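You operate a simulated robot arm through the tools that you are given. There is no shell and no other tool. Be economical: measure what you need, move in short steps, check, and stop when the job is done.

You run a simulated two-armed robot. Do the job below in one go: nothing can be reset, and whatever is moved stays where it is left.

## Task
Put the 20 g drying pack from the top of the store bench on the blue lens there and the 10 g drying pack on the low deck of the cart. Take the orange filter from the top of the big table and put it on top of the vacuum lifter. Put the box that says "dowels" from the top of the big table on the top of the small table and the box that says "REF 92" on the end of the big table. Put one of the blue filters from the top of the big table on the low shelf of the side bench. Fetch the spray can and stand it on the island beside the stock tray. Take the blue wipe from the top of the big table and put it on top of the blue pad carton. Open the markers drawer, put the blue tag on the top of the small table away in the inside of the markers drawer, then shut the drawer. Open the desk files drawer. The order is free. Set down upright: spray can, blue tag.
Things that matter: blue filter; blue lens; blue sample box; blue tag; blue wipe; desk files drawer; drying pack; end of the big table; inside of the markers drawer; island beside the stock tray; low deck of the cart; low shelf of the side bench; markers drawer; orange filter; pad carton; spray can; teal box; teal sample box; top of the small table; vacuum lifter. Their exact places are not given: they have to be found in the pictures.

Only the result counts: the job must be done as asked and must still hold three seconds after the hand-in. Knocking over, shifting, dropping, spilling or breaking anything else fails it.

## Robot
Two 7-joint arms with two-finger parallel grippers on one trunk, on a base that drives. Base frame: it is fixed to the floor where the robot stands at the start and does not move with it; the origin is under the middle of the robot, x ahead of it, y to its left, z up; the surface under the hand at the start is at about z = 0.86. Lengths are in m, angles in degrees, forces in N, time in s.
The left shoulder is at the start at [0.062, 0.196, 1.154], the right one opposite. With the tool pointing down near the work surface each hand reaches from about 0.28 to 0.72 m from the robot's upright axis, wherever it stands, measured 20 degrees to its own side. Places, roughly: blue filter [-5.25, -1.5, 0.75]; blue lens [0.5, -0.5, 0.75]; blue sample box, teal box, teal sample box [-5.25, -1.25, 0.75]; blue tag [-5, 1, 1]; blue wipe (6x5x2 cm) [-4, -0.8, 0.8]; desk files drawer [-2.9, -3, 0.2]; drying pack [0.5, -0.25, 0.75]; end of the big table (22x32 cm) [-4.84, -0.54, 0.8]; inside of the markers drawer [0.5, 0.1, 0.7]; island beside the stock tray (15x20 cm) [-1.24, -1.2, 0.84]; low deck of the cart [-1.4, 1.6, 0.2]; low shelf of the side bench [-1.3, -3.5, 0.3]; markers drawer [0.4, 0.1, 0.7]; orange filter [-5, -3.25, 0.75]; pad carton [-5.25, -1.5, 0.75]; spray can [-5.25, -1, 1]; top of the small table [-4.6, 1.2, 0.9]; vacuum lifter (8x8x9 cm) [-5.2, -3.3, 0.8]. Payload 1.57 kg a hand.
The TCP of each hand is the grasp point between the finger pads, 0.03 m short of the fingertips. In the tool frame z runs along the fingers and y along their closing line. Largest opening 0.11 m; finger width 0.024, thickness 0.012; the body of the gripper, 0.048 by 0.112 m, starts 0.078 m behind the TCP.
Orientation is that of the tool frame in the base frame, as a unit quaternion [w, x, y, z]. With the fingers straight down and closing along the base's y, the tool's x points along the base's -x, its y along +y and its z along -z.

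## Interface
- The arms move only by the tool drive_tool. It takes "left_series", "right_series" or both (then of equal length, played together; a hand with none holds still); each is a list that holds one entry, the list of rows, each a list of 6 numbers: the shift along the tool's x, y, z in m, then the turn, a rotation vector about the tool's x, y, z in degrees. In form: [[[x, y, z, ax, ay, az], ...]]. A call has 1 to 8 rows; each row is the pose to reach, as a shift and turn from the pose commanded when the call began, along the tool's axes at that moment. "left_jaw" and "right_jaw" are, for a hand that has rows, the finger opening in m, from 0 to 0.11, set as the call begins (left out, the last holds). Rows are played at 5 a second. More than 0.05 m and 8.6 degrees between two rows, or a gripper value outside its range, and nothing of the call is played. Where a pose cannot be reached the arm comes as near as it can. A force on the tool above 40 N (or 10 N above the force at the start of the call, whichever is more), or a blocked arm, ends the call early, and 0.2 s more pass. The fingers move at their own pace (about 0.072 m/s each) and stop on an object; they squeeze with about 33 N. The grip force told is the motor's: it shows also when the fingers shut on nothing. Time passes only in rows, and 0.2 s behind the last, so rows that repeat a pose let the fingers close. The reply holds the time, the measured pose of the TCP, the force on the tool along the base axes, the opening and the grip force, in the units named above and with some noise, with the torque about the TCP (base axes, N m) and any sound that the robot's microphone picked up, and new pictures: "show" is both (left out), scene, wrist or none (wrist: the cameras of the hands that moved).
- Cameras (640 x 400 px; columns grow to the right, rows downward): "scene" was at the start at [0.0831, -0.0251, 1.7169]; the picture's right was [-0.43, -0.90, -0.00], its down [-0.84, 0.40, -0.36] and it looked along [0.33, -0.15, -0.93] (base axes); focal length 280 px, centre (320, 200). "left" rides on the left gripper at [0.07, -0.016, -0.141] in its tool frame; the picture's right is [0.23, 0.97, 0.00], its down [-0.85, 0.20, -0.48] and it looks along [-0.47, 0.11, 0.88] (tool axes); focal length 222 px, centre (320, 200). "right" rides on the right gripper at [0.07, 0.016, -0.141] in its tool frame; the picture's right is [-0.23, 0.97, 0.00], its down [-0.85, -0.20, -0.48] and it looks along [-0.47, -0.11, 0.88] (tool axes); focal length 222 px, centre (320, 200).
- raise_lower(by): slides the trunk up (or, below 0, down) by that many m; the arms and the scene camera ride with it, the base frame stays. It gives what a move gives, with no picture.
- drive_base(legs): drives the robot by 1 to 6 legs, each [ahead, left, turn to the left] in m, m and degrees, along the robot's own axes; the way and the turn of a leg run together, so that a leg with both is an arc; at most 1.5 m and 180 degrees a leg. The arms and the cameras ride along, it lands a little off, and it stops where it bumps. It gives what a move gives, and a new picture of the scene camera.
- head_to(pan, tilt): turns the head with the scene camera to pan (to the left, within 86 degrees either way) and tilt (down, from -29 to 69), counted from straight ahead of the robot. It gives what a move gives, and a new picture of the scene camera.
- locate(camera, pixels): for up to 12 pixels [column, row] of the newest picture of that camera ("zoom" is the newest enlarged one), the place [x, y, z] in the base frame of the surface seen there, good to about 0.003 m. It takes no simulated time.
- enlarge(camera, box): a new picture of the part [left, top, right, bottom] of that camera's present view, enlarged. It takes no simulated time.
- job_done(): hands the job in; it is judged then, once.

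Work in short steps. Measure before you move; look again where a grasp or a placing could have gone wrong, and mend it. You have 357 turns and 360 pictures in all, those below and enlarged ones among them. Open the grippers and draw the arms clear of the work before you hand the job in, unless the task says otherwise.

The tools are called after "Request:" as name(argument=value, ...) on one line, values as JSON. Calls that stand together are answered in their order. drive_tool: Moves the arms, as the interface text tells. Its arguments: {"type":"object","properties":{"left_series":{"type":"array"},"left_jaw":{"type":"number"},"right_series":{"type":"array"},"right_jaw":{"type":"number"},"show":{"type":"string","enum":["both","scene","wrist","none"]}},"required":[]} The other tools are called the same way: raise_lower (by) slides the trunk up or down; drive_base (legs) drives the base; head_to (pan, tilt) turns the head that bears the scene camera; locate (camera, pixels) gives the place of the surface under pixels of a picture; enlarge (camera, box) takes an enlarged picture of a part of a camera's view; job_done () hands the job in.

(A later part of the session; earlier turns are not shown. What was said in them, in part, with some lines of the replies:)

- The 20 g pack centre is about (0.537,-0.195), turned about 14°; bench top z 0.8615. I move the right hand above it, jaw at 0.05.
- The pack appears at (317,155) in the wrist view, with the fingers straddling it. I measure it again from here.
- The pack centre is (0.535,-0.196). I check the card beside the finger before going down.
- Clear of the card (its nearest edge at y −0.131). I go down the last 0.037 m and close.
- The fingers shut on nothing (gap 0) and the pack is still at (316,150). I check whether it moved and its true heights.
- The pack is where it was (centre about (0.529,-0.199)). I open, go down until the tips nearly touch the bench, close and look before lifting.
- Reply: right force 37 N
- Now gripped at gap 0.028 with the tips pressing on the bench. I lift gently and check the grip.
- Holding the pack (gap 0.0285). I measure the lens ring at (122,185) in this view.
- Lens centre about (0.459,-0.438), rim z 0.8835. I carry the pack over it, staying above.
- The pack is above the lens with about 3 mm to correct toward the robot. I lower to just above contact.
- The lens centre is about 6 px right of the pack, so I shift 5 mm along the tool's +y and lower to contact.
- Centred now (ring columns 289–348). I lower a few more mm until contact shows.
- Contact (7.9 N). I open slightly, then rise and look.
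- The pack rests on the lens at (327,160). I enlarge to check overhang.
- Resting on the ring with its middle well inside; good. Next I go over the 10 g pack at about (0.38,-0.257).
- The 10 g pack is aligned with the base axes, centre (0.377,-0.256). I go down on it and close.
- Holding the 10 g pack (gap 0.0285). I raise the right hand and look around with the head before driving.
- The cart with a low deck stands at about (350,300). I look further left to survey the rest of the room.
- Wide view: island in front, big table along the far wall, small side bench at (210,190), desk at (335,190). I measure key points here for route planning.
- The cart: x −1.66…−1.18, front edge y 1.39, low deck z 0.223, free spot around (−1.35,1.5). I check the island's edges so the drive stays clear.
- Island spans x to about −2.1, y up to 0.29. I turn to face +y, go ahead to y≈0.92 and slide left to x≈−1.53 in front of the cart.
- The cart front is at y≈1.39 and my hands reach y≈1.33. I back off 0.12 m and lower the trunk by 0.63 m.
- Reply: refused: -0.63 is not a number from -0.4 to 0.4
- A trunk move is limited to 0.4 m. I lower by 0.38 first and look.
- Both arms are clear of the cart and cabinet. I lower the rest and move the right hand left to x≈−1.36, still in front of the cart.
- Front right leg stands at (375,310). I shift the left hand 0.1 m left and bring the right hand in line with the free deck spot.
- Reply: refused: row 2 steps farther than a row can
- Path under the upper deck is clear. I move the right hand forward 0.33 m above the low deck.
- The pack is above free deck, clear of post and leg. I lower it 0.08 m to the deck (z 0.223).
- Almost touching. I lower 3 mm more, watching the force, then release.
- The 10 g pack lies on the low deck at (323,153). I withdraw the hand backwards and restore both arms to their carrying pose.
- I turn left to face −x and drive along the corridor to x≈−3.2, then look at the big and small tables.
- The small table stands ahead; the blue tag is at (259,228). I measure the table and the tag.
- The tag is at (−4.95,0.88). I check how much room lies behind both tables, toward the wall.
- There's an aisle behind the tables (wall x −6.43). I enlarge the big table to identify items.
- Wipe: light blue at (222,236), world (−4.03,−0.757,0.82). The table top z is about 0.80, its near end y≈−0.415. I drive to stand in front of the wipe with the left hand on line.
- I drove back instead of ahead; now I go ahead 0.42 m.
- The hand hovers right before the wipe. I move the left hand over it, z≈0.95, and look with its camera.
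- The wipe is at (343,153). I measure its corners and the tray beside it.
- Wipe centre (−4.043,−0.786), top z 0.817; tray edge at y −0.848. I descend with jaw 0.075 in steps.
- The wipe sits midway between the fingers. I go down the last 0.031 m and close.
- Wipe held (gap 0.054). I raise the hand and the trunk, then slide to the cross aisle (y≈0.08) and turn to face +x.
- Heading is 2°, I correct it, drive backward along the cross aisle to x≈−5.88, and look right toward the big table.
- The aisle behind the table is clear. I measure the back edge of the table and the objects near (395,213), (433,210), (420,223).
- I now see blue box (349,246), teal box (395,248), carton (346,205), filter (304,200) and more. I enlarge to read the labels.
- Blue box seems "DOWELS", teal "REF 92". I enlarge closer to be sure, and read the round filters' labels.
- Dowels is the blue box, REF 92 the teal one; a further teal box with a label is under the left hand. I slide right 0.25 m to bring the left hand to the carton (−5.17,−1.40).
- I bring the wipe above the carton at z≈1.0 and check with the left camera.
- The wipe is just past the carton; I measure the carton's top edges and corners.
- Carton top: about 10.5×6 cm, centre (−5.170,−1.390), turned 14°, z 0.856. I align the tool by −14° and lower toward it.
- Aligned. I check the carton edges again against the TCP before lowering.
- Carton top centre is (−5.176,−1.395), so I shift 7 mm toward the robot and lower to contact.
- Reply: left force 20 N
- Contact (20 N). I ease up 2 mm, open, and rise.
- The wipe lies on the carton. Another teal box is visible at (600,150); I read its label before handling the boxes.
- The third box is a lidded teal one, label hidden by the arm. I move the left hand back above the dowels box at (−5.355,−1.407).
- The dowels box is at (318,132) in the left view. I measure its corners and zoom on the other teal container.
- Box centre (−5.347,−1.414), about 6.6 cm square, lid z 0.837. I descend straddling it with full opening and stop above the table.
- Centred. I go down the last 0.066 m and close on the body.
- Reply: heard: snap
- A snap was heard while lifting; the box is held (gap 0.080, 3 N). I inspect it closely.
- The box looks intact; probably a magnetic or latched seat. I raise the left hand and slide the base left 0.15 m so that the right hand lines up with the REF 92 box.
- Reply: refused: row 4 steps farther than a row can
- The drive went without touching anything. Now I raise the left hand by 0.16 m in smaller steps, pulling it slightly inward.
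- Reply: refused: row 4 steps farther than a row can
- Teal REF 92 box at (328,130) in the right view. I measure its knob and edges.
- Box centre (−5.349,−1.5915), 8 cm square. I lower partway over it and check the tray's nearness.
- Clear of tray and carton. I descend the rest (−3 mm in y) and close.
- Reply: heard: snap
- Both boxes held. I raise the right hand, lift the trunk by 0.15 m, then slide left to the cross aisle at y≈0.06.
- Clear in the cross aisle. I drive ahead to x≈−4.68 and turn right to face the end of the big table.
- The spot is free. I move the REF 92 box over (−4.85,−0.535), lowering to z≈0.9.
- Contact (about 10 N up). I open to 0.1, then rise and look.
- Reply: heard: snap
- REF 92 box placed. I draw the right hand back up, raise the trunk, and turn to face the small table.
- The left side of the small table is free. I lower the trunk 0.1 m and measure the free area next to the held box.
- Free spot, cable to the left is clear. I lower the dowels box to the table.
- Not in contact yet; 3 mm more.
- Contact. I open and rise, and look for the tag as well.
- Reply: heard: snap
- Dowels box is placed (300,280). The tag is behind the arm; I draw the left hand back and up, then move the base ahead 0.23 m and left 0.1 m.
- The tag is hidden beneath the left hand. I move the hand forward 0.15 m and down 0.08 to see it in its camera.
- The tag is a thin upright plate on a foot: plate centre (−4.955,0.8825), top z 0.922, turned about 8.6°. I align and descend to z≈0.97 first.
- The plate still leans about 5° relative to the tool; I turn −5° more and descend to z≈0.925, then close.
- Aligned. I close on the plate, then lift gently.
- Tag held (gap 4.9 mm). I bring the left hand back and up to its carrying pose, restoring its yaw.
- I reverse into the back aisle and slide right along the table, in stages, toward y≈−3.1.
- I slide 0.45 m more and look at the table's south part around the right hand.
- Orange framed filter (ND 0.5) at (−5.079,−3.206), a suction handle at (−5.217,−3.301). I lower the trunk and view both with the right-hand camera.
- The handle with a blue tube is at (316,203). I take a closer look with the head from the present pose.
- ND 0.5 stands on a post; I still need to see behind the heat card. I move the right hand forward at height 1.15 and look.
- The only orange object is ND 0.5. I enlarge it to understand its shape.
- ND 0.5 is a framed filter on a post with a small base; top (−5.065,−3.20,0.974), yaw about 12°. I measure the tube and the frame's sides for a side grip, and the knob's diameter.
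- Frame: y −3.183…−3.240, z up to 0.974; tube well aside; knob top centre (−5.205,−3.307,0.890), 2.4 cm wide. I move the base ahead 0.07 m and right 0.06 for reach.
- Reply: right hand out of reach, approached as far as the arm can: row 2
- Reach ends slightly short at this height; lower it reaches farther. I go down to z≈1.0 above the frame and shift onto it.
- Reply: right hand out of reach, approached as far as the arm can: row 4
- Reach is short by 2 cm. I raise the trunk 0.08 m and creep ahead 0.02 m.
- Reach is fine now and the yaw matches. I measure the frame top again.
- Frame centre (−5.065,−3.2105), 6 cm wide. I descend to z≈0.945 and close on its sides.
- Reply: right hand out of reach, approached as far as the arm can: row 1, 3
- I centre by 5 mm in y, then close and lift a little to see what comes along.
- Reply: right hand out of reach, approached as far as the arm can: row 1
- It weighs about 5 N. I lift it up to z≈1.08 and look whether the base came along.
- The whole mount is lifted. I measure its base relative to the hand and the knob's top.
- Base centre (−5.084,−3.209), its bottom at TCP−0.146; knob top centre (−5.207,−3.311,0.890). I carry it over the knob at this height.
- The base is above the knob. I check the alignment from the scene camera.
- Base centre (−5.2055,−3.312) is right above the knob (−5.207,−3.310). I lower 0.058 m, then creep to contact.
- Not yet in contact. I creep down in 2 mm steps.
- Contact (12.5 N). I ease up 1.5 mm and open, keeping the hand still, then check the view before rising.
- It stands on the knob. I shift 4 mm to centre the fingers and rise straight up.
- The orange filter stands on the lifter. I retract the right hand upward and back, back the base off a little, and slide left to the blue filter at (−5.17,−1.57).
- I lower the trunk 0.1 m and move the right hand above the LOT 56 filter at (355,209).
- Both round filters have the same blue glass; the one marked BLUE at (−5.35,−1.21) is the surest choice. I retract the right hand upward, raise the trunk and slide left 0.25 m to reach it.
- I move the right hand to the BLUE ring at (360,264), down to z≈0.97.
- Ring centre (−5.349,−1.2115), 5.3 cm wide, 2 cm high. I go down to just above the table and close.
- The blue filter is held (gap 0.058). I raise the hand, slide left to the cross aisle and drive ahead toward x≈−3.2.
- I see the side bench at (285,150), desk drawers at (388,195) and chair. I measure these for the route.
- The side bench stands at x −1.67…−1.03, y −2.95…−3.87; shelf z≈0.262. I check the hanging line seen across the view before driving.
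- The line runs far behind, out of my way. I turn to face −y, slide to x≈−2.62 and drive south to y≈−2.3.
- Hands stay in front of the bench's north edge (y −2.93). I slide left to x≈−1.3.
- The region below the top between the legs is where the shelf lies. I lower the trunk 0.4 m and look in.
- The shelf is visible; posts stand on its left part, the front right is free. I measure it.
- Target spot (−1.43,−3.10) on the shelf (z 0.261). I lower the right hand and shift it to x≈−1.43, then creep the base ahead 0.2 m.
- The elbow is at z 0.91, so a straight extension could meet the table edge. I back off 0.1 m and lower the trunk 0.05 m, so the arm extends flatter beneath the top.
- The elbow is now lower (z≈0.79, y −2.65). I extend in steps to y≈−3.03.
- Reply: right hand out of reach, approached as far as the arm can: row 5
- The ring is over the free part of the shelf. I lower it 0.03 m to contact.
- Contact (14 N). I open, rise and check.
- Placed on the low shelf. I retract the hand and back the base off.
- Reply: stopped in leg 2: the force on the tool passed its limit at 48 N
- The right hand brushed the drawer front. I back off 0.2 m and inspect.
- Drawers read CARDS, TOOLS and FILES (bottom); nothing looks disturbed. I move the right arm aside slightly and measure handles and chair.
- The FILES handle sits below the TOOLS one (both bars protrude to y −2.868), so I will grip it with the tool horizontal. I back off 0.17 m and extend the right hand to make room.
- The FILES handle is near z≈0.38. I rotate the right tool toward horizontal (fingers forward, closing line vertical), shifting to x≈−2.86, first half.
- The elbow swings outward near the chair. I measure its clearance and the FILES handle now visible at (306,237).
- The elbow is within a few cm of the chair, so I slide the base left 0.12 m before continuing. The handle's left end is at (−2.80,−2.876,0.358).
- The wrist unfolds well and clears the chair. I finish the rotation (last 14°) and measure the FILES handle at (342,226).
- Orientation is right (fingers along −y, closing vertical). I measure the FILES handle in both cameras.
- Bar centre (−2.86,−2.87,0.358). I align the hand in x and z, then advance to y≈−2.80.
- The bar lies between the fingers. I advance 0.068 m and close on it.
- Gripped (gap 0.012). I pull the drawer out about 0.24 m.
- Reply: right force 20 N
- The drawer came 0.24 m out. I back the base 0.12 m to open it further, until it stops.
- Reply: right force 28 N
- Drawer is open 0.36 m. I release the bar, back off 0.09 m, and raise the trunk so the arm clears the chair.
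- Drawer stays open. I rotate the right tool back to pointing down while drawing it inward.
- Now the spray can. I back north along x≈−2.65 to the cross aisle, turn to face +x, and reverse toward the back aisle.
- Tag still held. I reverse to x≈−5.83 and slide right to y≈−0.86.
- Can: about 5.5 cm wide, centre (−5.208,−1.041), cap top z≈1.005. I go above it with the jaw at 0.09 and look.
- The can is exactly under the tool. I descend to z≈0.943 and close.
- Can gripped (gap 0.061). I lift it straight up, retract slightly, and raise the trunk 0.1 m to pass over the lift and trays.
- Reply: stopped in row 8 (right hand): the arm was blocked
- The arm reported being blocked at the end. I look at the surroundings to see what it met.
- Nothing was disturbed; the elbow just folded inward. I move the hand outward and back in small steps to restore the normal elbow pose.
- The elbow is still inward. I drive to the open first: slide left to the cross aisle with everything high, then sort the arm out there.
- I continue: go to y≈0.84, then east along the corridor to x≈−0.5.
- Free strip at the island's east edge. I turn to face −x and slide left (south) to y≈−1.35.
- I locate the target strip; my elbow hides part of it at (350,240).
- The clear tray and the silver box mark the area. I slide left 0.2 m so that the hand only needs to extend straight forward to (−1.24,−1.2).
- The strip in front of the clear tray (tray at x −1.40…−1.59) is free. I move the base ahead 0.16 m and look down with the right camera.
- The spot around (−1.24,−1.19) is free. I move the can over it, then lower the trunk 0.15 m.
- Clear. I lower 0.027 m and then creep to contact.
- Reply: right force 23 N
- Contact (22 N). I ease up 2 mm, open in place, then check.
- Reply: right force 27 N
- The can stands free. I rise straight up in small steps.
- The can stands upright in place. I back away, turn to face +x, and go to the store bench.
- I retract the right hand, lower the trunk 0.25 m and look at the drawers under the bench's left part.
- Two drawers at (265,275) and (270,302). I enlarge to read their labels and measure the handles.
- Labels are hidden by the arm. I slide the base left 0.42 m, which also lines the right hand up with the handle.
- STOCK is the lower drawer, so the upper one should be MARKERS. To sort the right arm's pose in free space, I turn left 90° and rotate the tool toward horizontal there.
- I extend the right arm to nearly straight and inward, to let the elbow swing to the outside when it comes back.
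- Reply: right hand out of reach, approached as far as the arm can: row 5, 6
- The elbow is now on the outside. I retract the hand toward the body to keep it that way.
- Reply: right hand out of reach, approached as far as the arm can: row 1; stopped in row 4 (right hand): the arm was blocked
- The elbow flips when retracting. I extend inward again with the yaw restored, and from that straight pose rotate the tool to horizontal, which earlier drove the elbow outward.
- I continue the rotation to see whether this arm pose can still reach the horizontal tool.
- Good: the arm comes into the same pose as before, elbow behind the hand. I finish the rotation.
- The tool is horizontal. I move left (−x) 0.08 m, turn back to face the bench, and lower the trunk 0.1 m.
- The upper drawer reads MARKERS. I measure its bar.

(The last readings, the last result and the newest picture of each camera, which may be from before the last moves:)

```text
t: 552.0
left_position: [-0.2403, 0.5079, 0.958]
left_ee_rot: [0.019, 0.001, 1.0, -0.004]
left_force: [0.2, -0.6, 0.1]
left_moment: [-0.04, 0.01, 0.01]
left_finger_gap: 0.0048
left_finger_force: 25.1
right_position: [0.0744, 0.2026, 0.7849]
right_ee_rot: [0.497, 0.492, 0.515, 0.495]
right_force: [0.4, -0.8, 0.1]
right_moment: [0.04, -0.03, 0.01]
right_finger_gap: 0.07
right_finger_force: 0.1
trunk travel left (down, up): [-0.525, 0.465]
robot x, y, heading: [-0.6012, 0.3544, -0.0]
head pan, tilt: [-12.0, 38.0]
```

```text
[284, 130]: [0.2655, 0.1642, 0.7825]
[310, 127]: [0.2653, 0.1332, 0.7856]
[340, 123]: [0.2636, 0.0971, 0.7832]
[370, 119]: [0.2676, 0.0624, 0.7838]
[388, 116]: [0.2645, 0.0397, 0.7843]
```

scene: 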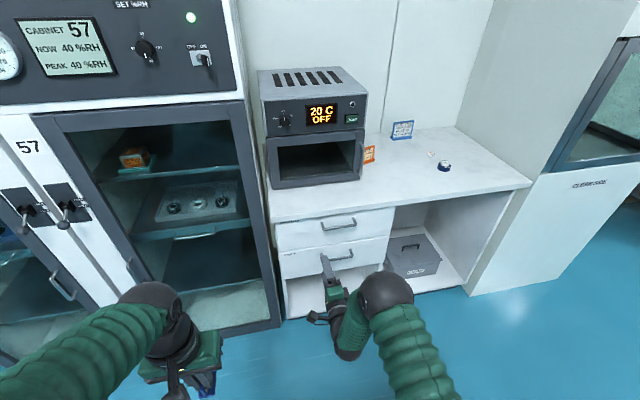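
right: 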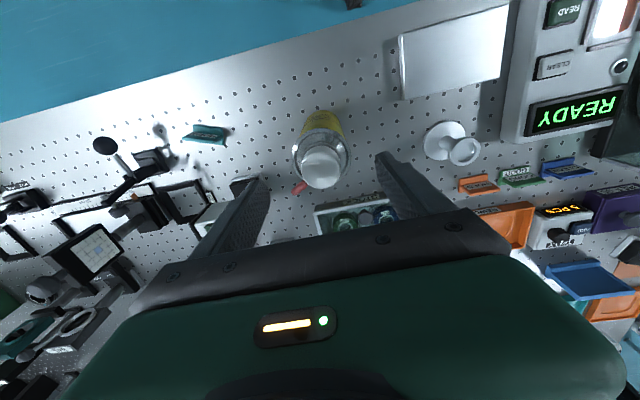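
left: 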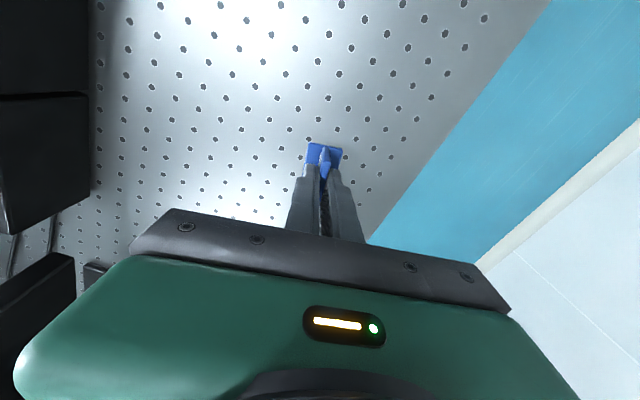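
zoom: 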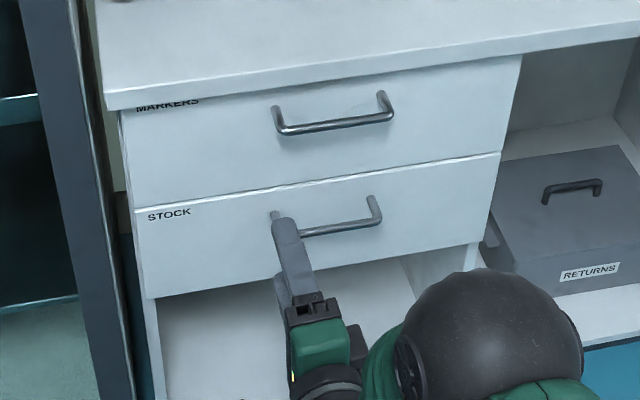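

Bar: y 0.04–0.164, x≈0.268, z≈0.783. I shift the hand to y≈0.11, narrow the jaw to 0.045 and bring the base ahead 0.12 m.

Request:
drive_tool(right_series=[[[-0.03, -0.001, 0, 0, 0, 0], [-0.06, -0.002, 0, 0, 0, 0], [-0.093, -0.003, 0, 0, 0, 0]]], right_jaw=0.045, show="none")

Request:
drive_base(legs=[[0.12, 0, 0]])

Request:
drive_tool(right_series=[[[0, 0, 0, 0, 0, 0]]], show="wrist")

```text
t: 552.8
left_position: [-0.2417, 0.5074, 0.9584]
left_ee_rot: [0.02, 0.001, 1.0, -0.005]
left_force: [0.0, -0.9, -0.5]
left_moment: [0.02, -0.05, -0.01]
left_finger_gap: 0.0046
left_finger_force: 24.9
right_position: [0.0755, 0.1079, 0.7828]
right_ee_rot: [0.497, 0.492, 0.515, 0.494]
right_force: [0.1, 0.7, 0.3]
right_moment: [0.02, 0.03, -0.01]
right_finger_gap: 0.0447
right_finger_force: 0.1
trunk travel left (down, up): [-0.525, 0.465]
robot x, y, heading: [-0.6012, 0.3571, 0.4]
head pan, tilt: [-12.0, 38.0]
```

```text
t: 554.0
left_position: [-0.1205, 0.5086, 0.9579]
left_ee_rot: [0.018, 0.002, 1.0, -0.005]
left_force: [0.9, 0.5, -1.2]
left_moment: [0.06, 0.02, -0.03]
left_finger_gap: 0.0048
left_finger_force: 25.2
right_position: [0.1951, 0.1092, 0.7843]
right_ee_rot: [0.498, 0.492, 0.515, 0.495]
right_force: [-0.7, -0.3, -0.2]
right_moment: [0.01, -0.01, 0.06]
right_finger_gap: 0.045
right_finger_force: 0.0
trunk travel left (down, up): [-0.525, 0.465]
robot x, y, heading: [-0.4799, 0.3554, -0.2]
head pan, tilt: [-12.0, 38.0]
```

scene: 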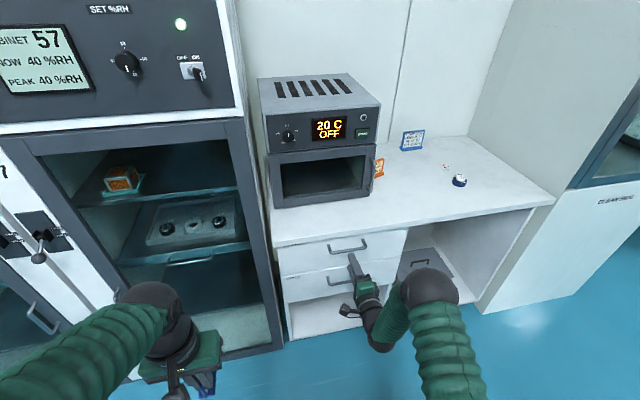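

```text
t: 554.4
left_position: [-0.1223, 0.5079, 0.9583]
left_ee_rot: [0.02, 0.002, 1.0, -0.005]
left_force: [0.7, 0.2, -0.7]
left_moment: [-0.02, 0.02, 0.0]
left_finger_gap: 0.0046
left_finger_force: 24.9
right_position: [0.1948, 0.1075, 0.7864]
right_ee_rot: [0.498, 0.492, 0.515, 0.495]
right_force: [-1.1, 0.4, 0.5]
right_moment: [-0.02, 0.01, 0.01]
right_finger_gap: 0.0451
right_finger_force: 0.1
trunk travel left (down, up): [-0.525, 0.465]
robot x, y, heading: [-0.4788, 0.3563, 0.0]
head pan, tilt: [-12.0, 38.0]
```

right: 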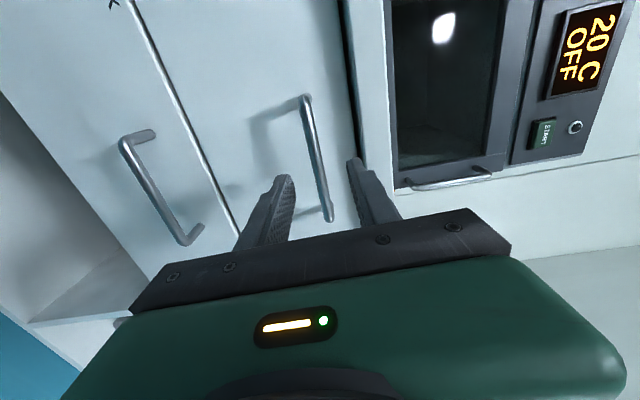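

The bar is between the fingers and the upper finger stays below the bench lip. I advance 0.066 m, 2 mm lower.

Request:
drive_tool(right_series=[[[0, -0.003, 0.025, 0, 0, 0], [0, -0.003, 0.05, 0, 0, 0], [0, -0.003, 0.066, 0, 0, 0]]], right_jaw=0.04, show="wrist")

Request:
drive_tool(right_series=[[[0, 0, 0, 0, 0, 0], [0, 0, 0, 0, 0, 0], [0, 0, 0, 0, 0, 0]]], right_jaw=0.0, show="none")

```text
t: 555.2
left_position: [-0.1218, 0.5084, 0.9585]
left_ee_rot: [0.019, 0.002, 1.0, -0.004]
left_force: [0.1, -0.7, -0.1]
left_moment: [-0.02, -0.03, 0.02]
left_finger_gap: 0.0048
left_finger_force: 24.8
right_position: [0.2621, 0.1087, 0.7779]
right_ee_rot: [0.497, 0.493, 0.515, 0.495]
right_force: [0.6, 0.2, -0.3]
right_moment: [-0.04, -0.01, 0.04]
right_finger_gap: 0.0399
right_finger_force: 0.1
trunk travel left (down, up): [-0.525, 0.465]
robot x, y, heading: [-0.478, 0.3592, -0.1]
head pan, tilt: [-12.0, 38.0]
```

right: 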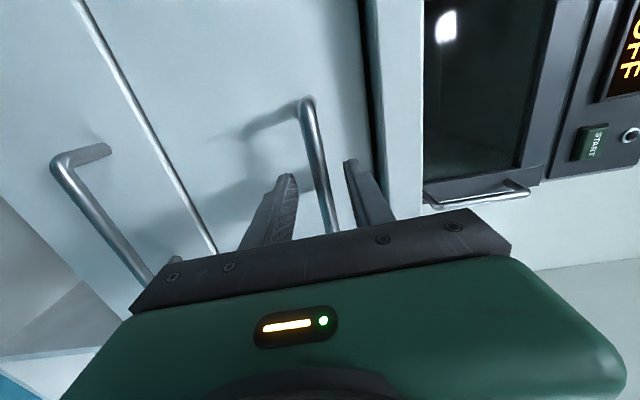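

```text
t: 556.0
left_position: [-0.1222, 0.5083, 0.958]
left_ee_rot: [0.019, 0.002, 1.0, -0.004]
left_force: [0.5, 0.4, 0.5]
left_moment: [-0.02, 0.03, 0.01]
left_finger_gap: 0.0045
left_finger_force: 25.1
right_position: [0.2611, 0.109, 0.7789]
right_ee_rot: [0.499, 0.491, 0.513, 0.496]
right_force: [1.4, -0.9, 8.4]
right_moment: [0.76, -0.11, -0.05]
right_finger_gap: 0.0124
right_finger_force: 29.5
trunk travel left (down, up): [-0.525, 0.465]
robot x, y, heading: [-0.4813, 0.3534, 0.1]
head pan, tilt: [-12.0, 38.0]
```

Gripped (gap 0.012). I pull the drawer out 0.2 m with the arm, then back the base 0.08 m.

Request:
drive_tool(right_series=[[[0, 0, -0.03, 0, 0, 0], [0, 0, -0.06, 0, 0, 0], [0, 0, -0.09, 0, 0, 0], [0, 0, -0.12, 0, 0, 0], [0, 0, -0.15, 0, 0, 0], [0, 0, -0.18, 0, 0, 0], [0, 0, -0.2, 0, 0, 0]]], show="scene")

Request:
drive_base(legs=[[-0.1, 0, 0]])

```text
t: 557.6
left_position: [-0.12, 0.5081, 0.9555]
left_ee_rot: [0.019, 0.002, 1.0, -0.005]
left_force: [0.0, 0.1, 1.3]
left_moment: [0.0, -0.05, -0.01]
left_finger_gap: 0.0046
left_finger_force: 25.1
right_position: [0.062, 0.1077, 0.7811]
right_ee_rot: [0.495, 0.495, 0.516, 0.493]
right_force: [-1.8, 6.6, -13.0]
right_moment: [0.74, 0.17, -0.1]
right_finger_gap: 0.0121
right_finger_force: 29.1
trunk travel left (down, up): [-0.525, 0.465]
robot x, y, heading: [-0.4783, 0.3568, 0.2]
head pan, tilt: [-12.0, 38.0]
```

scene: 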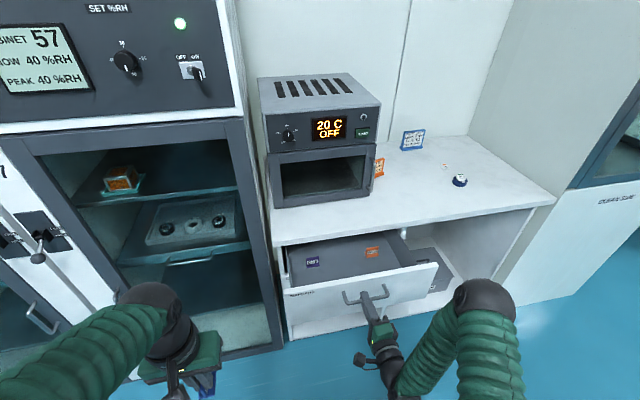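

```text
t: 558.7
left_position: [-0.2156, 0.5077, 0.9564]
left_ee_rot: [0.019, 0.003, 1.0, -0.005]
left_force: [-0.2, -0.1, -0.2]
left_moment: [0.02, -0.04, -0.01]
left_finger_gap: 0.0048
left_finger_force: 25.0
right_position: [-0.0339, 0.1093, 0.7799]
right_ee_rot: [0.496, 0.494, 0.516, 0.493]
right_force: [0.2, 9.6, -26.1]
right_moment: [0.66, 0.17, -0.13]
right_finger_gap: 0.0122
right_finger_force: 30.0
trunk travel left (down, up): [-0.525, 0.465]
robot x, y, heading: [-0.5771, 0.3556, 0.1]
head pan, tilt: [-12.0, 38.0]
```

scene: 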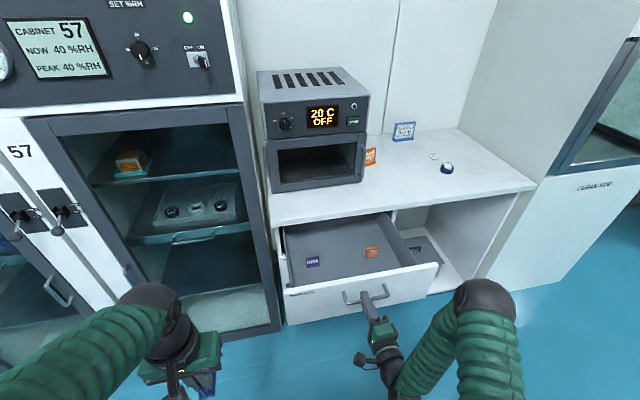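

The drawer is open 0.3 m, with purple and orange tags inside. I measure the inside, release the handle and back away slightly.

Request:
locate(camera="scene", pixels=[[312, 262], [372, 253], [340, 262], [345, 240], [300, 240], [295, 275], [400, 262], [340, 275], [390, 300], [385, 235], [330, 285]])

Request:
drive_tool(right_series=[[[0, 0, 0, 0, 0, 0], [0, 0, 0, 0, 0, 0], [0, 0, -0.02, 0, 0, 0], [0, 0, -0.05, 0, 0, 0]]], right_jaw=0.06, show="none")

```text
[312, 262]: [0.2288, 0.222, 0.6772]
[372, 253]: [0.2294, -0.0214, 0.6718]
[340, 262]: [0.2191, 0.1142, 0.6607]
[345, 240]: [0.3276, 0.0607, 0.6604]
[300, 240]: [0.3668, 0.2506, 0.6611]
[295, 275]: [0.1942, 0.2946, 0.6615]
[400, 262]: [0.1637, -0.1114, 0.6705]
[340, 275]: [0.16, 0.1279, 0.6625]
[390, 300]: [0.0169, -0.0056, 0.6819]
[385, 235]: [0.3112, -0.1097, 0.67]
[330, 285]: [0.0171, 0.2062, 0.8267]
```

```text
t: 559.7
left_position: [-0.2211, 0.508, 0.9584]
left_ee_rot: [0.02, 0.002, 1.0, -0.005]
left_force: [0.0, -0.2, 0.4]
left_moment: [0.02, 0.05, -0.03]
left_finger_gap: 0.0049
left_finger_force: 24.8
right_position: [-0.0865, 0.1068, 0.7828]
right_ee_rot: [0.496, 0.493, 0.515, 0.495]
right_force: [-0.1, 0.5, 0.5]
right_moment: [-0.02, 0.02, 0.03]
right_finger_gap: 0.0599
right_finger_force: 0.1
trunk travel left (down, up): [-0.525, 0.465]
robot x, y, heading: [-0.5762, 0.3559, -0.0]
head pan, tilt: [-12.0, 38.0]
```

Floor of the drawer z 0.661, free spot around (0.14,0.11). I back 0.05 m, slide right 0.4 m and come ahead 0.12 m so the left hand faces the drawer.

Request:
drive_base(legs=[[-0.05, 0, 0], [0, -0.4, 0], [0.12, 0, 0]])

Request:
head_to(pan=10, tilt=45)

```text
t: 563.6
left_position: [-0.1511, 0.1059, 0.9571]
left_ee_rot: [0.019, 0.002, 1.0, -0.005]
left_force: [0.2, 0.2, -0.5]
left_moment: [-0.01, 0.02, 0.01]
left_finger_gap: 0.0046
left_finger_force: 25.3
right_position: [-0.0169, -0.2963, 0.783]
right_ee_rot: [0.497, 0.493, 0.516, 0.494]
right_force: [0.2, -0.4, -1.2]
right_moment: [-0.03, -0.02, 0.02]
right_finger_gap: 0.0599
right_finger_force: 0.1
trunk travel left (down, up): [-0.525, 0.465]
robot x, y, heading: [-0.5079, -0.0521, -0.0]
head pan, tilt: [-12.0, 38.0]
```

scene: 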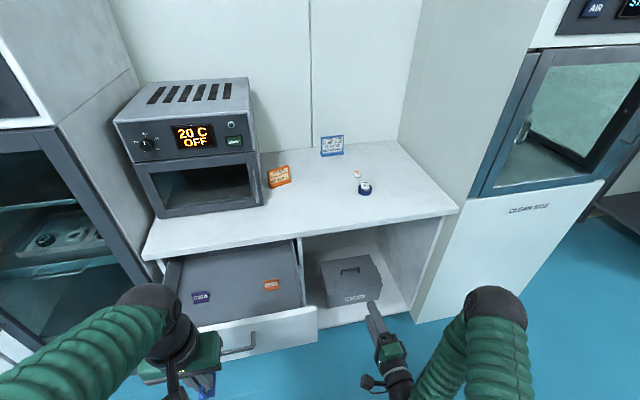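

```text
t: 564.5
left_position: [-0.1525, 0.1041, 0.959]
left_ee_rot: [0.02, 0.001, 1.0, -0.005]
left_force: [-0.8, -0.1, -0.6]
left_moment: [0.02, 0.02, 0.01]
left_finger_gap: 0.0048
left_finger_force: 25.1
right_position: [-0.0172, -0.2975, 0.7839]
right_ee_rot: [0.497, 0.493, 0.516, 0.494]
right_force: [-0.1, -0.1, -0.3]
right_moment: [0.0, -0.01, 0.0]
right_finger_gap: 0.0601
right_finger_force: 0.0
trunk travel left (down, up): [-0.525, 0.465]
robot x, y, heading: [-0.5071, -0.0482, 0.2]
head pan, tilt: [10.0, 45.0]
```

scene: 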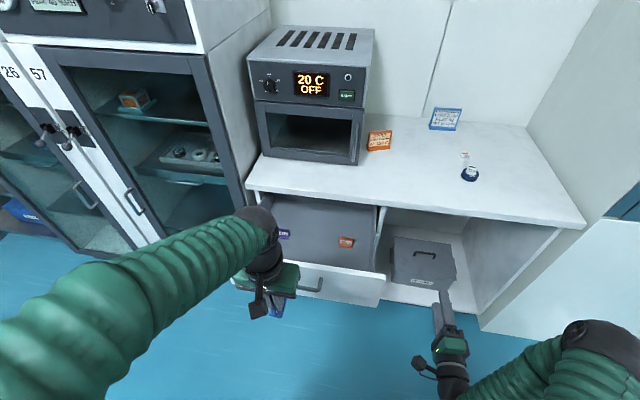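

The left hand lines up with the drawer. I correct its slight tilt (2°) and move forward over the drawer to x≈0.14.

Request:
drive_tool(left_series=[[[-0.042, 0.001, 0, 0, 1, 0], [-0.084, 0.002, 0, 0, 2, 0], [-0.126, 0.003, 0, 0, 2, 0], [-0.168, 0.004, 0, 0, 2, 0], [-0.21, 0.005, 0, 0, 2, 0], [-0.252, 0.006, 0, 0, 2, 0], [-0.292, 0.006, 0, 0, 2, 0]]], show="both")

```text
t: 566.0
left_position: [0.1392, 0.1089, 0.9683]
left_ee_rot: [-0.001, 0.002, 1.0, -0.004]
left_force: [0.6, -0.2, -0.3]
left_moment: [0.0, 0.03, -0.01]
left_finger_gap: 0.0047
left_finger_force: 25.1
right_position: [-0.0148, -0.2976, 0.783]
right_ee_rot: [0.496, 0.493, 0.516, 0.494]
right_force: [0.8, 0.6, 0.5]
right_moment: [-0.02, 0.0, -0.01]
right_finger_gap: 0.06
right_finger_force: 0.1
trunk travel left (down, up): [-0.525, 0.465]
robot x, y, heading: [-0.507, -0.0482, -0.0]
head pan, tilt: [10.0, 45.0]
```

scene: 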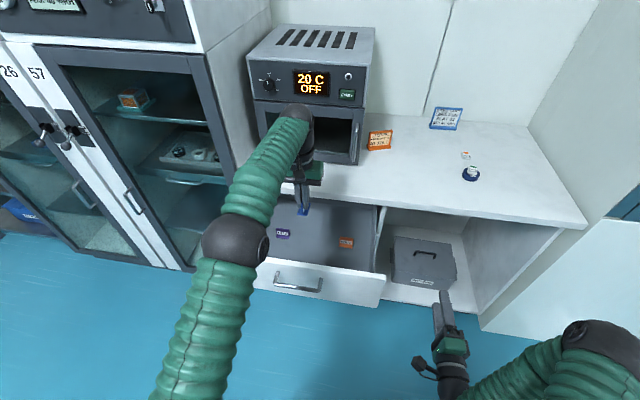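
left: 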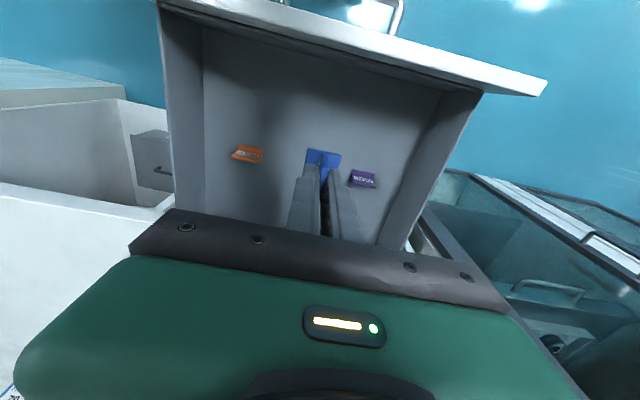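

Clear above the drawer. I lower the tag to just above the drawer floor (TCP z≈0.715).

Request:
drive_tool(left_series=[[[0.01, 0, 0.045, 0, 0, 0], [0.015, 0, 0.09, 0, 0, 0], [0.015, 0, 0.135, 0, 0, 0], [0.015, 0, 0.18, 0, 0, 0], [0.015, 0, 0.22, 0, 0, 0], [0.015, 0, 0.25, 0, 0, 0]]], show="both")

```text
t: 567.5
left_position: [0.1242, 0.1099, 0.7208]
left_ee_rot: [0.003, 0.002, 1.0, -0.004]
left_force: [0.4, 0.2, -0.5]
left_moment: [0.0, 0.01, -0.03]
left_finger_gap: 0.0046
left_finger_force: 25.1
right_position: [-0.0168, -0.2964, 0.7833]
right_ee_rot: [0.496, 0.493, 0.515, 0.495]
right_force: [-0.4, -0.1, -0.1]
right_moment: [-0.02, 0.02, -0.02]
right_finger_gap: 0.0603
right_finger_force: 0.0
trunk travel left (down, up): [-0.525, 0.465]
robot x, y, heading: [-0.5065, -0.0487, 0.3]
head pan, tilt: [10.0, 45.0]
```

scene: 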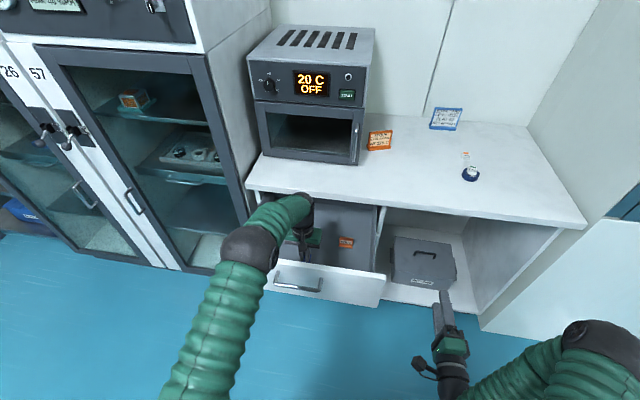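
left: 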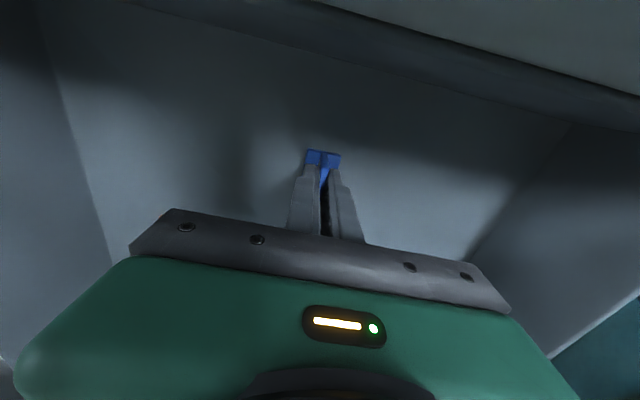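

The tag is about 1.5 cm above the floor. I creep down.

Request:
drive_tool(left_series=[[[0, 0, 0.006, 0, 0, 0], [0, 0, 0.011, 0, 0, 0], [0, 0, 0.013, 0, 0, 0]]], show="none")

Request:
drive_tool(left_series=[[[0, 0, 0.0015, 0, 0, 0], [0, 0, 0.003, 0, 0, 0]]], show="none")

```text
t: 568.2
left_position: [0.1259, 0.1081, 0.709]
left_ee_rot: [0.002, 0.001, 1.0, -0.004]
left_force: [-0.7, -1.2, 0.4]
left_moment: [0.0, -0.06, 0.01]
left_finger_gap: 0.0048
left_finger_force: 24.6
right_position: [-0.0174, -0.2965, 0.7831]
right_ee_rot: [0.497, 0.493, 0.515, 0.495]
right_force: [1.4, 0.4, 0.0]
right_moment: [0.02, 0.03, 0.01]
right_finger_gap: 0.0601
right_finger_force: 0.0
trunk travel left (down, up): [-0.525, 0.465]
robot x, y, heading: [-0.5102, -0.0492, 0.2]
head pan, tilt: [10.0, 45.0]
```

```text
t: 568.9
left_position: [0.1262, 0.1072, 0.7072]
left_ee_rot: [0.004, 0.002, 1.0, -0.004]
left_force: [-0.9, 0.3, 13.2]
left_moment: [0.14, -0.11, 0.01]
left_finger_gap: 0.0046
left_finger_force: 24.5
right_position: [-0.0178, -0.2978, 0.784]
right_ee_rot: [0.497, 0.493, 0.515, 0.495]
right_force: [0.8, 0.1, -0.2]
right_moment: [-0.01, 0.0, 0.03]
right_finger_gap: 0.0601
right_finger_force: 0.1
trunk travel left (down, up): [-0.525, 0.465]
robot x, y, heading: [-0.5105, -0.0502, 0.0]
head pan, tilt: [10.0, 45.0]
```

Contact (13 N). I ease up 1 mm, open to 0.03, and rise.

Request:
drive_tool(left_series=[[[0, 0, -0.001, 0, 0, 0], [0, 0, -0.001, 0, 0, 0], [0, 0, -0.001, 0, 0, 0], [0, 0, -0.03, 0, 0, 0], [0, 0, -0.07, 0, 0, 0], [0, 0, -0.11, 0, 0, 0], [0, 0, -0.15, 0, 0, 0]]], left_jaw=0.04, show="wrist")

```text
t: 570.5
left_position: [0.1279, 0.1079, 0.8582]
left_ee_rot: [0.002, 0.002, 1.0, -0.005]
left_force: [-0.4, 0.7, 0.2]
left_moment: [0.0, 0.02, 0.03]
left_finger_gap: 0.04
left_finger_force: 0.0
right_position: [-0.0178, -0.2966, 0.7832]
right_ee_rot: [0.497, 0.493, 0.515, 0.495]
right_force: [0.6, 0.1, 0.4]
right_moment: [-0.06, 0.01, -0.02]
right_finger_gap: 0.0598
right_finger_force: 0.0
trunk travel left (down, up): [-0.525, 0.465]
robot x, y, heading: [-0.5081, -0.0504, 0.0]
head pan, tilt: [10.0, 45.0]
```

left: 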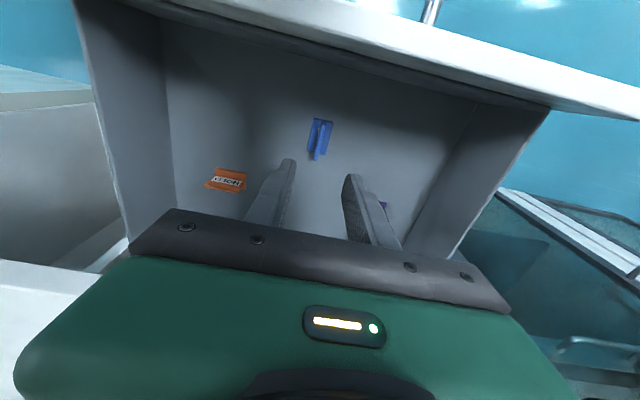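

The blue tag stands upright in the drawer. I withdraw the left hand up and back over the drawer front.

Request:
drive_tool(left_series=[[[0, 0, -0.045, 0, 0, 0], [0.02, 0, -0.085, 0, 0, 0], [0.06, 0, -0.1, 0, 0, 0], [0.105, 0, -0.1, 0, 0, 0], [0.15, 0, -0.1, 0, 0, 0], [0.195, 0.01, -0.1, 0, 0, 0], [0.24, 0.02, -0.1, 0, 0, 0], [0.28, 0.02, -0.1, 0, 0, 0]]], show="none")

Request:
drive_base(legs=[[-0.1, 0, 0], [0, 0.4, 0]])

Request:
head_to(pan=-14, tilt=42)

```text
t: 572.2
left_position: [-0.1563, 0.131, 0.9573]
left_ee_rot: [0.004, 0.002, 1.0, -0.005]
left_force: [-0.1, -0.5, -0.2]
left_moment: [-0.03, -0.03, 0.0]
left_finger_gap: 0.04
left_finger_force: 0.0
right_position: [-0.0176, -0.2975, 0.783]
right_ee_rot: [0.497, 0.493, 0.515, 0.495]
right_force: [0.1, -0.6, -0.7]
right_moment: [0.04, -0.01, 0.02]
right_finger_gap: 0.0601
right_finger_force: 0.1
trunk travel left (down, up): [-0.525, 0.465]
robot x, y, heading: [-0.5064, -0.0502, -0.0]
head pan, tilt: [10.0, 45.0]
```

```text
t: 575.5
left_position: [-0.2471, 0.5211, 0.9566]
left_ee_rot: [0.003, 0.008, 1.0, -0.002]
left_force: [0.6, -1.6, 0.1]
left_moment: [0.04, 0.03, 0.0]
left_finger_gap: 0.0399
left_finger_force: 0.0
right_position: [-0.1159, 0.0904, 0.7813]
right_ee_rot: [0.498, 0.497, 0.512, 0.492]
right_force: [-0.7, -0.9, -0.5]
right_moment: [0.02, -0.02, 0.06]
right_finger_gap: 0.0597
right_finger_force: 0.1
trunk travel left (down, up): [-0.525, 0.465]
robot x, y, heading: [-0.6026, 0.3499, -0.6]
head pan, tilt: [10.0, 45.0]
```

scene: 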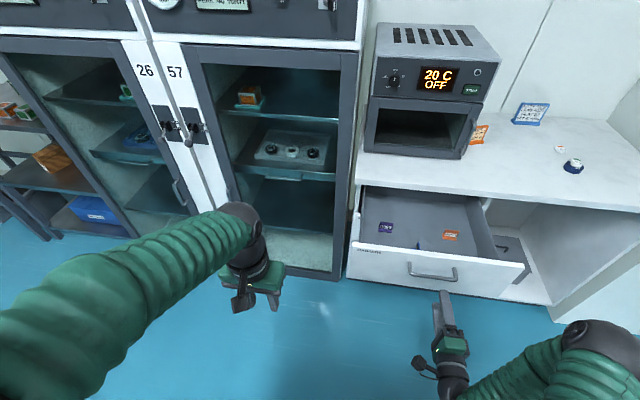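

```text
t: 576.4
left_position: [-0.2485, 0.5247, 0.957]
left_ee_rot: [0.003, 0.009, 1.0, -0.005]
left_force: [-0.1, 0.1, -0.2]
left_moment: [-0.01, -0.04, 0.01]
left_finger_gap: 0.0399
left_finger_force: 0.1
right_position: [-0.117, 0.0934, 0.7841]
right_ee_rot: [0.5, 0.495, 0.513, 0.492]
right_force: [0.0, -0.5, -0.1]
right_moment: [0.02, 0.0, 0.02]
right_finger_gap: 0.0599
right_finger_force: 0.1
trunk travel left (down, up): [-0.525, 0.465]
robot x, y, heading: [-0.6052, 0.3486, -0.7]
head pan, tilt: [-14.0, 42.0]
```

scene: 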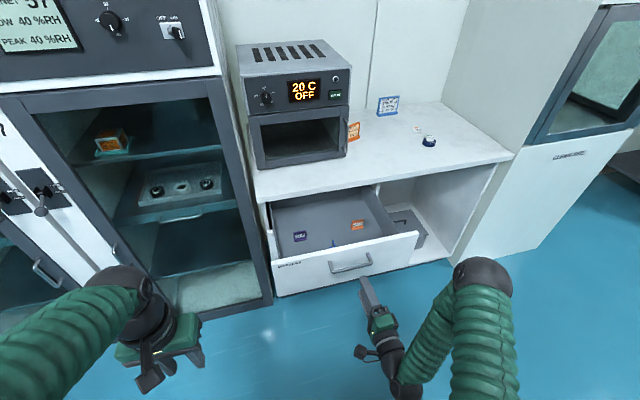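

The drawer is still open with the tag inside. I close the right jaw, lower 0.047 m (below the bar) and push with the base ahead 0.12 m.

Request:
drive_tool(right_series=[[[0, -0.025, 0, 0, 0, 0], [0, -0.047, 0, 0, 0, 0], [0, -0.047, 0, 0, 0, 0]]], right_jaw=0.0, show="none")

Request:
drive_base(legs=[[0.12, 0, 0.7]])

```text
t: 577.1
left_position: [-0.2493, 0.5242, 0.9554]
left_ee_rot: [0.003, 0.007, 1.0, -0.004]
left_force: [0.0, 0.3, -0.6]
left_moment: [-0.01, 0.0, -0.01]
left_finger_gap: 0.0402
left_finger_force: 0.0
right_position: [-0.1183, 0.0928, 0.7342]
right_ee_rot: [0.5, 0.496, 0.512, 0.491]
right_force: [0.3, 0.3, 0.3]
right_moment: [-0.01, 0.01, 0.0]
right_finger_gap: 0.0
right_finger_force: 21.0
trunk travel left (down, up): [-0.525, 0.465]
robot x, y, heading: [-0.6065, 0.3491, -0.5]
head pan, tilt: [-14.0, 42.0]
```

```text
t: 578.4
left_position: [-0.1329, 0.529, 0.9566]
left_ee_rot: [0.003, 0.003, 1.0, -0.004]
left_force: [0.1, 1.2, 0.1]
left_moment: [0.0, 0.03, 0.0]
left_finger_gap: 0.0401
left_finger_force: 0.0
right_position: [0.0044, 0.0968, 0.7344]
right_ee_rot: [0.498, 0.493, 0.514, 0.495]
right_force: [-0.2, 0.0, -0.4]
right_moment: [-0.02, -0.04, 0.01]
right_finger_gap: 0.0
right_finger_force: 21.5
trunk travel left (down, up): [-0.525, 0.465]
robot x, y, heading: [-0.4872, 0.3464, -0.1]
head pan, tilt: [-14.0, 42.0]
```

scene: 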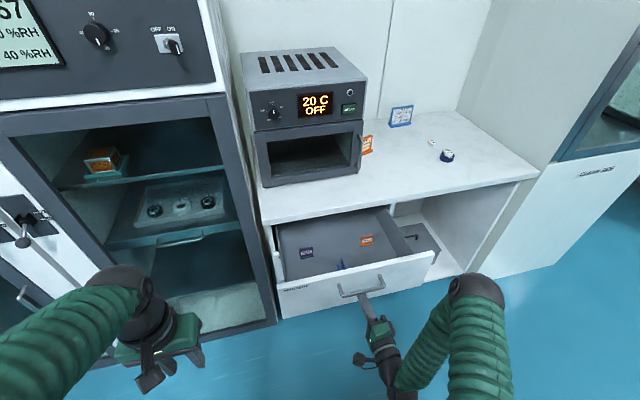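

The fingertips are at the front panel. I push slowly with the arm in 2 cm steps.

Request:
drive_tool(right_series=[[[0, 0, 0.018, 0, 0, 0], [0, 0, 0.036, 0, 0, 0], [0, 0, 0.054, 0, 0, 0], [0, 0, 0.072, 0, 0, 0], [0, 0, 0.09, 0, 0, 0], [0, 0, 0.108, 0, 0, 0], [0, 0, 0.126, 0, 0, 0], [0, 0, 0.144, 0, 0, 0]]], show="scene")

```text
t: 580.2
left_position: [-0.1319, 0.5275, 0.9561]
left_ee_rot: [0.003, 0.002, 1.0, -0.004]
left_force: [0.3, 0.2, 0.1]
left_moment: [0.01, 0.0, 0.01]
left_finger_gap: 0.0399
left_finger_force: 0.0
right_position: [0.1488, 0.0983, 0.731]
right_ee_rot: [0.497, 0.492, 0.516, 0.494]
right_force: [-0.6, -0.5, -0.7]
right_moment: [0.0, 0.02, 0.03]
right_finger_gap: 0.0
right_finger_force: 21.8
trunk travel left (down, up): [-0.525, 0.465]
robot x, y, heading: [-0.4873, 0.3494, -0.0]
head pan, tilt: [-14.0, 42.0]
```

scene: 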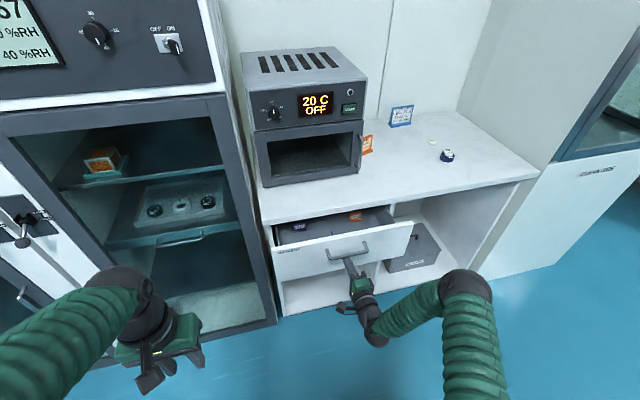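

It closes smoothly. I continue pushing the remaining 0.13 m.

Request:
drive_tool(right_series=[[[0, 0, 0.018, 0, 0, 0], [0, 0, 0.036, 0, 0, 0], [0, 0, 0.054, 0, 0, 0], [0, 0, 0.072, 0, 0, 0], [0, 0, 0.09, 0, 0, 0], [0, 0, 0.108, 0, 0, 0], [0, 0, 0.124, 0, 0, 0], [0, 0, 0.136, 0, 0, 0]]], show="scene")

```text
t: 582.0
left_position: [-0.1368, 0.5272, 0.9581]
left_ee_rot: [0.004, 0.003, 1.0, -0.004]
left_force: [0.3, 0.4, -0.4]
left_moment: [-0.01, 0.04, 0.03]
left_finger_gap: 0.0401
left_finger_force: 0.2
right_position: [0.2788, 0.0995, 0.729]
right_ee_rot: [0.496, 0.494, 0.515, 0.495]
right_force: [-33.0, 1.5, 2.7]
right_moment: [0.03, -0.27, -0.37]
right_finger_gap: 0.0
right_finger_force: 21.5
trunk travel left (down, up): [-0.525, 0.465]
robot x, y, heading: [-0.4895, 0.3494, -0.1]
head pan, tilt: [-14.0, 42.0]
```

scene: 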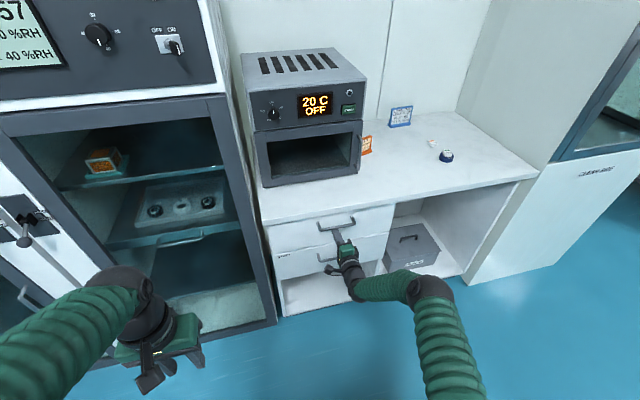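

The drawer is shut (33 N at x 0.309). I withdraw the hand, back off, and check the front and the pack on the lens.

Request:
drive_tool(right_series=[[[0, 0, -0.03, 0, 0, 0], [0, 0, -0.07, 0, 0, 0], [0, 0, -0.11, 0, 0, 0], [0, 0, -0.15, 0, 0, 0]]], show="none")

Request:
drive_base(legs=[[-0.12, 0, 0]])

Request:
enlarge(camera="scene", box=[250, 120, 490, 300])

```text
t: 583.0
left_position: [-0.1337, 0.5282, 0.9576]
left_ee_rot: [0.004, 0.003, 1.0, -0.004]
left_force: [-0.7, 0.0, 0.8]
left_moment: [0.0, -0.06, 0.01]
left_finger_gap: 0.0399
left_finger_force: 0.0
right_position: [0.1315, 0.0979, 0.7345]
right_ee_rot: [0.498, 0.492, 0.515, 0.495]
right_force: [-0.1, 0.7, 0.4]
right_moment: [0.01, -0.01, -0.04]
right_finger_gap: 0.0002
right_finger_force: 21.2
trunk travel left (down, up): [-0.525, 0.465]
robot x, y, heading: [-0.4896, 0.3475, -0.0]
head pan, tilt: [-14.0, 42.0]
```

```text
t: 584.2
left_position: [-0.2554, 0.5276, 0.9564]
left_ee_rot: [0.003, 0.002, 1.0, -0.004]
left_force: [-0.4, 0.2, 0.2]
left_moment: [0.02, 0.0, 0.02]
left_finger_gap: 0.0401
left_finger_force: 0.0
right_position: [0.0104, 0.098, 0.7338]
right_ee_rot: [0.498, 0.492, 0.516, 0.494]
right_force: [-1.5, 0.1, 0.6]
right_moment: [-0.01, 0.04, -0.04]
right_finger_gap: 0.0
right_finger_force: 21.3
trunk travel left (down, up): [-0.525, 0.465]
robot x, y, heading: [-0.6061, 0.3502, -0.3]
head pan, tilt: [-14.0, 42.0]
```

scene: 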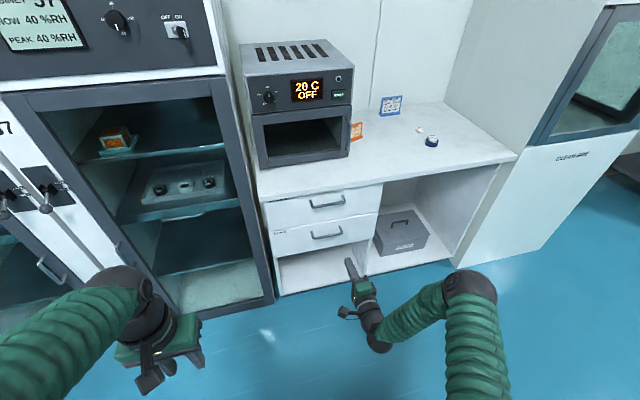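

```text
2.22 times, centred on (370, 210) of scene
```

zoom: 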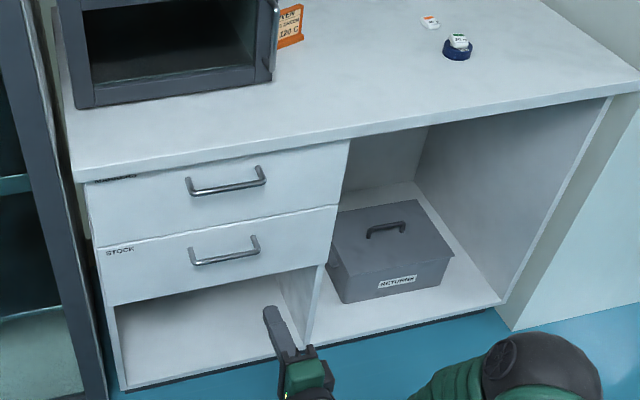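

Both drawers are shut and the pack lies on the lens. I open the right gripper and take one look at the spray can on the island.

Request:
drive_tool(right_series=[[[0, 0, -0.03, 0, 0, 0], [0, 0, -0.06, 0, 0, 0]]], right_jaw=0.08, show="none")

Request:
drive_base(legs=[[0.1, 0.25, 0], [0, 0, -40]])

Request:
head_to(pan=-80, tilt=25)

Request:
enlarge(camera="scene", box=[200, 100, 500, 300])

```text
t: 584.8
left_position: [-0.2558, 0.5274, 0.9583]
left_ee_rot: [0.004, 0.002, 1.0, -0.004]
left_force: [-0.4, 0.0, -0.4]
left_moment: [0.0, 0.01, 0.0]
left_finger_gap: 0.0398
left_finger_force: 0.0
right_position: [-0.0529, 0.0965, 0.7339]
right_ee_rot: [0.498, 0.492, 0.514, 0.496]
right_force: [-0.4, 0.2, -0.5]
right_moment: [0.02, 0.01, -0.02]
right_finger_gap: 0.0795
right_finger_force: 0.8
trunk travel left (down, up): [-0.525, 0.465]
robot x, y, heading: [-0.6085, 0.3467, -0.0]
head pan, tilt: [-14.0, 42.0]
```

```text
t: 588.6
left_position: [-0.1264, 0.5039, 0.9575]
left_ee_rot: [0.001, 0.35, 0.937, -0.005]
left_force: [-0.1, -1.0, 0.2]
left_moment: [-0.01, 0.01, -0.02]
left_finger_gap: 0.0401
left_finger_force: 0.1
right_position: [-0.2497, 0.0452, 0.7337]
right_ee_rot: [0.638, 0.641, 0.312, 0.291]
right_force: [-0.3, -0.6, 0.4]
right_moment: [0.02, 0.01, -0.02]
right_finger_gap: 0.0801
right_finger_force: 0.1
trunk travel left (down, up): [-0.525, 0.465]
robot x, y, heading: [-0.508, 0.5939, -40.9]
head pan, tilt: [-14.0, 42.0]
```

scene: 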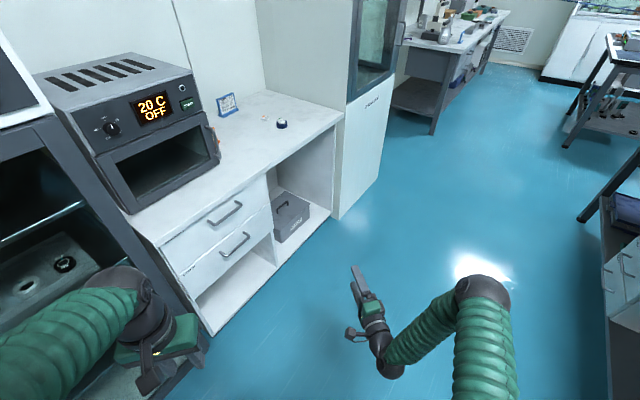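

```text
t: 590.0
left_position: [-0.1246, 0.5036, 0.9575]
left_ee_rot: [0.003, 0.349, 0.937, -0.006]
left_force: [-0.4, -0.4, -0.4]
left_moment: [-0.02, 0.01, -0.01]
left_finger_gap: 0.0399
left_finger_force: 0.0
right_position: [-0.2498, 0.0431, 0.7339]
right_ee_rot: [0.638, 0.641, 0.312, 0.291]
right_force: [-0.3, 0.0, 0.1]
right_moment: [0.04, -0.03, 0.0]
right_finger_gap: 0.0801
right_finger_force: 0.1
trunk travel left (down, up): [-0.525, 0.465]
robot x, y, heading: [-0.5114, 0.5987, -40.3]
head pan, tilt: [-80.0, 25.0]
```

scene: 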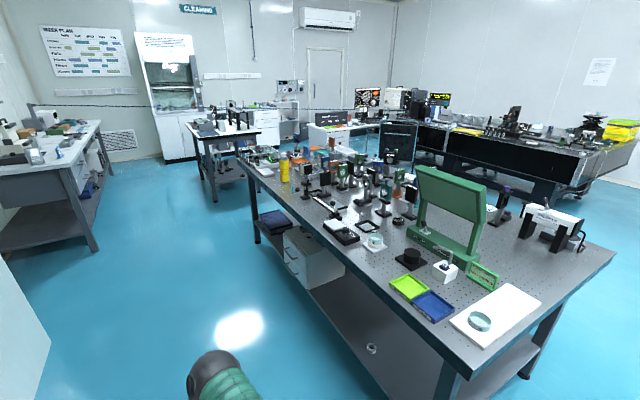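

```text
2.00 times, centred on (350, 200) of scene
```

zoom: 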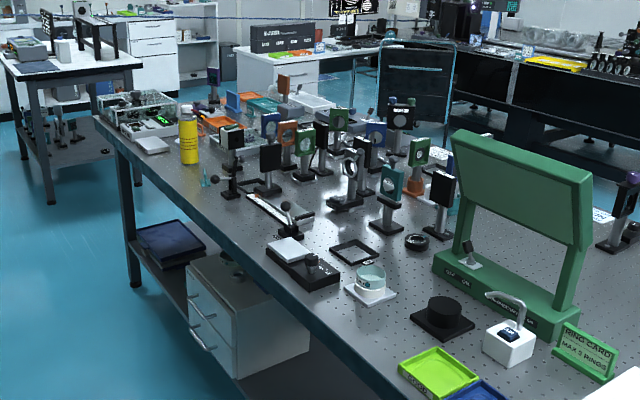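

The can stands upright, both grippers are empty and open, and the arms are clear of the work. I hand the job in.

Request:
job_done()

```text
The job is handed in.
```

I carried out every step and handed the job in, but three points are uncertain:

- **Blue filter:** I took the round filter marked BLUE; the similar one marked LOT 56 stayed on the big table.
- **Orange filter:** I took this to be the orange framed filter marked ND 0.5, and moved it with its post and base.
- **Bump at the desk:** my right hand brushed the desk's drawer front (48 N) before I opened the files drawer. Nothing looked disturbed.
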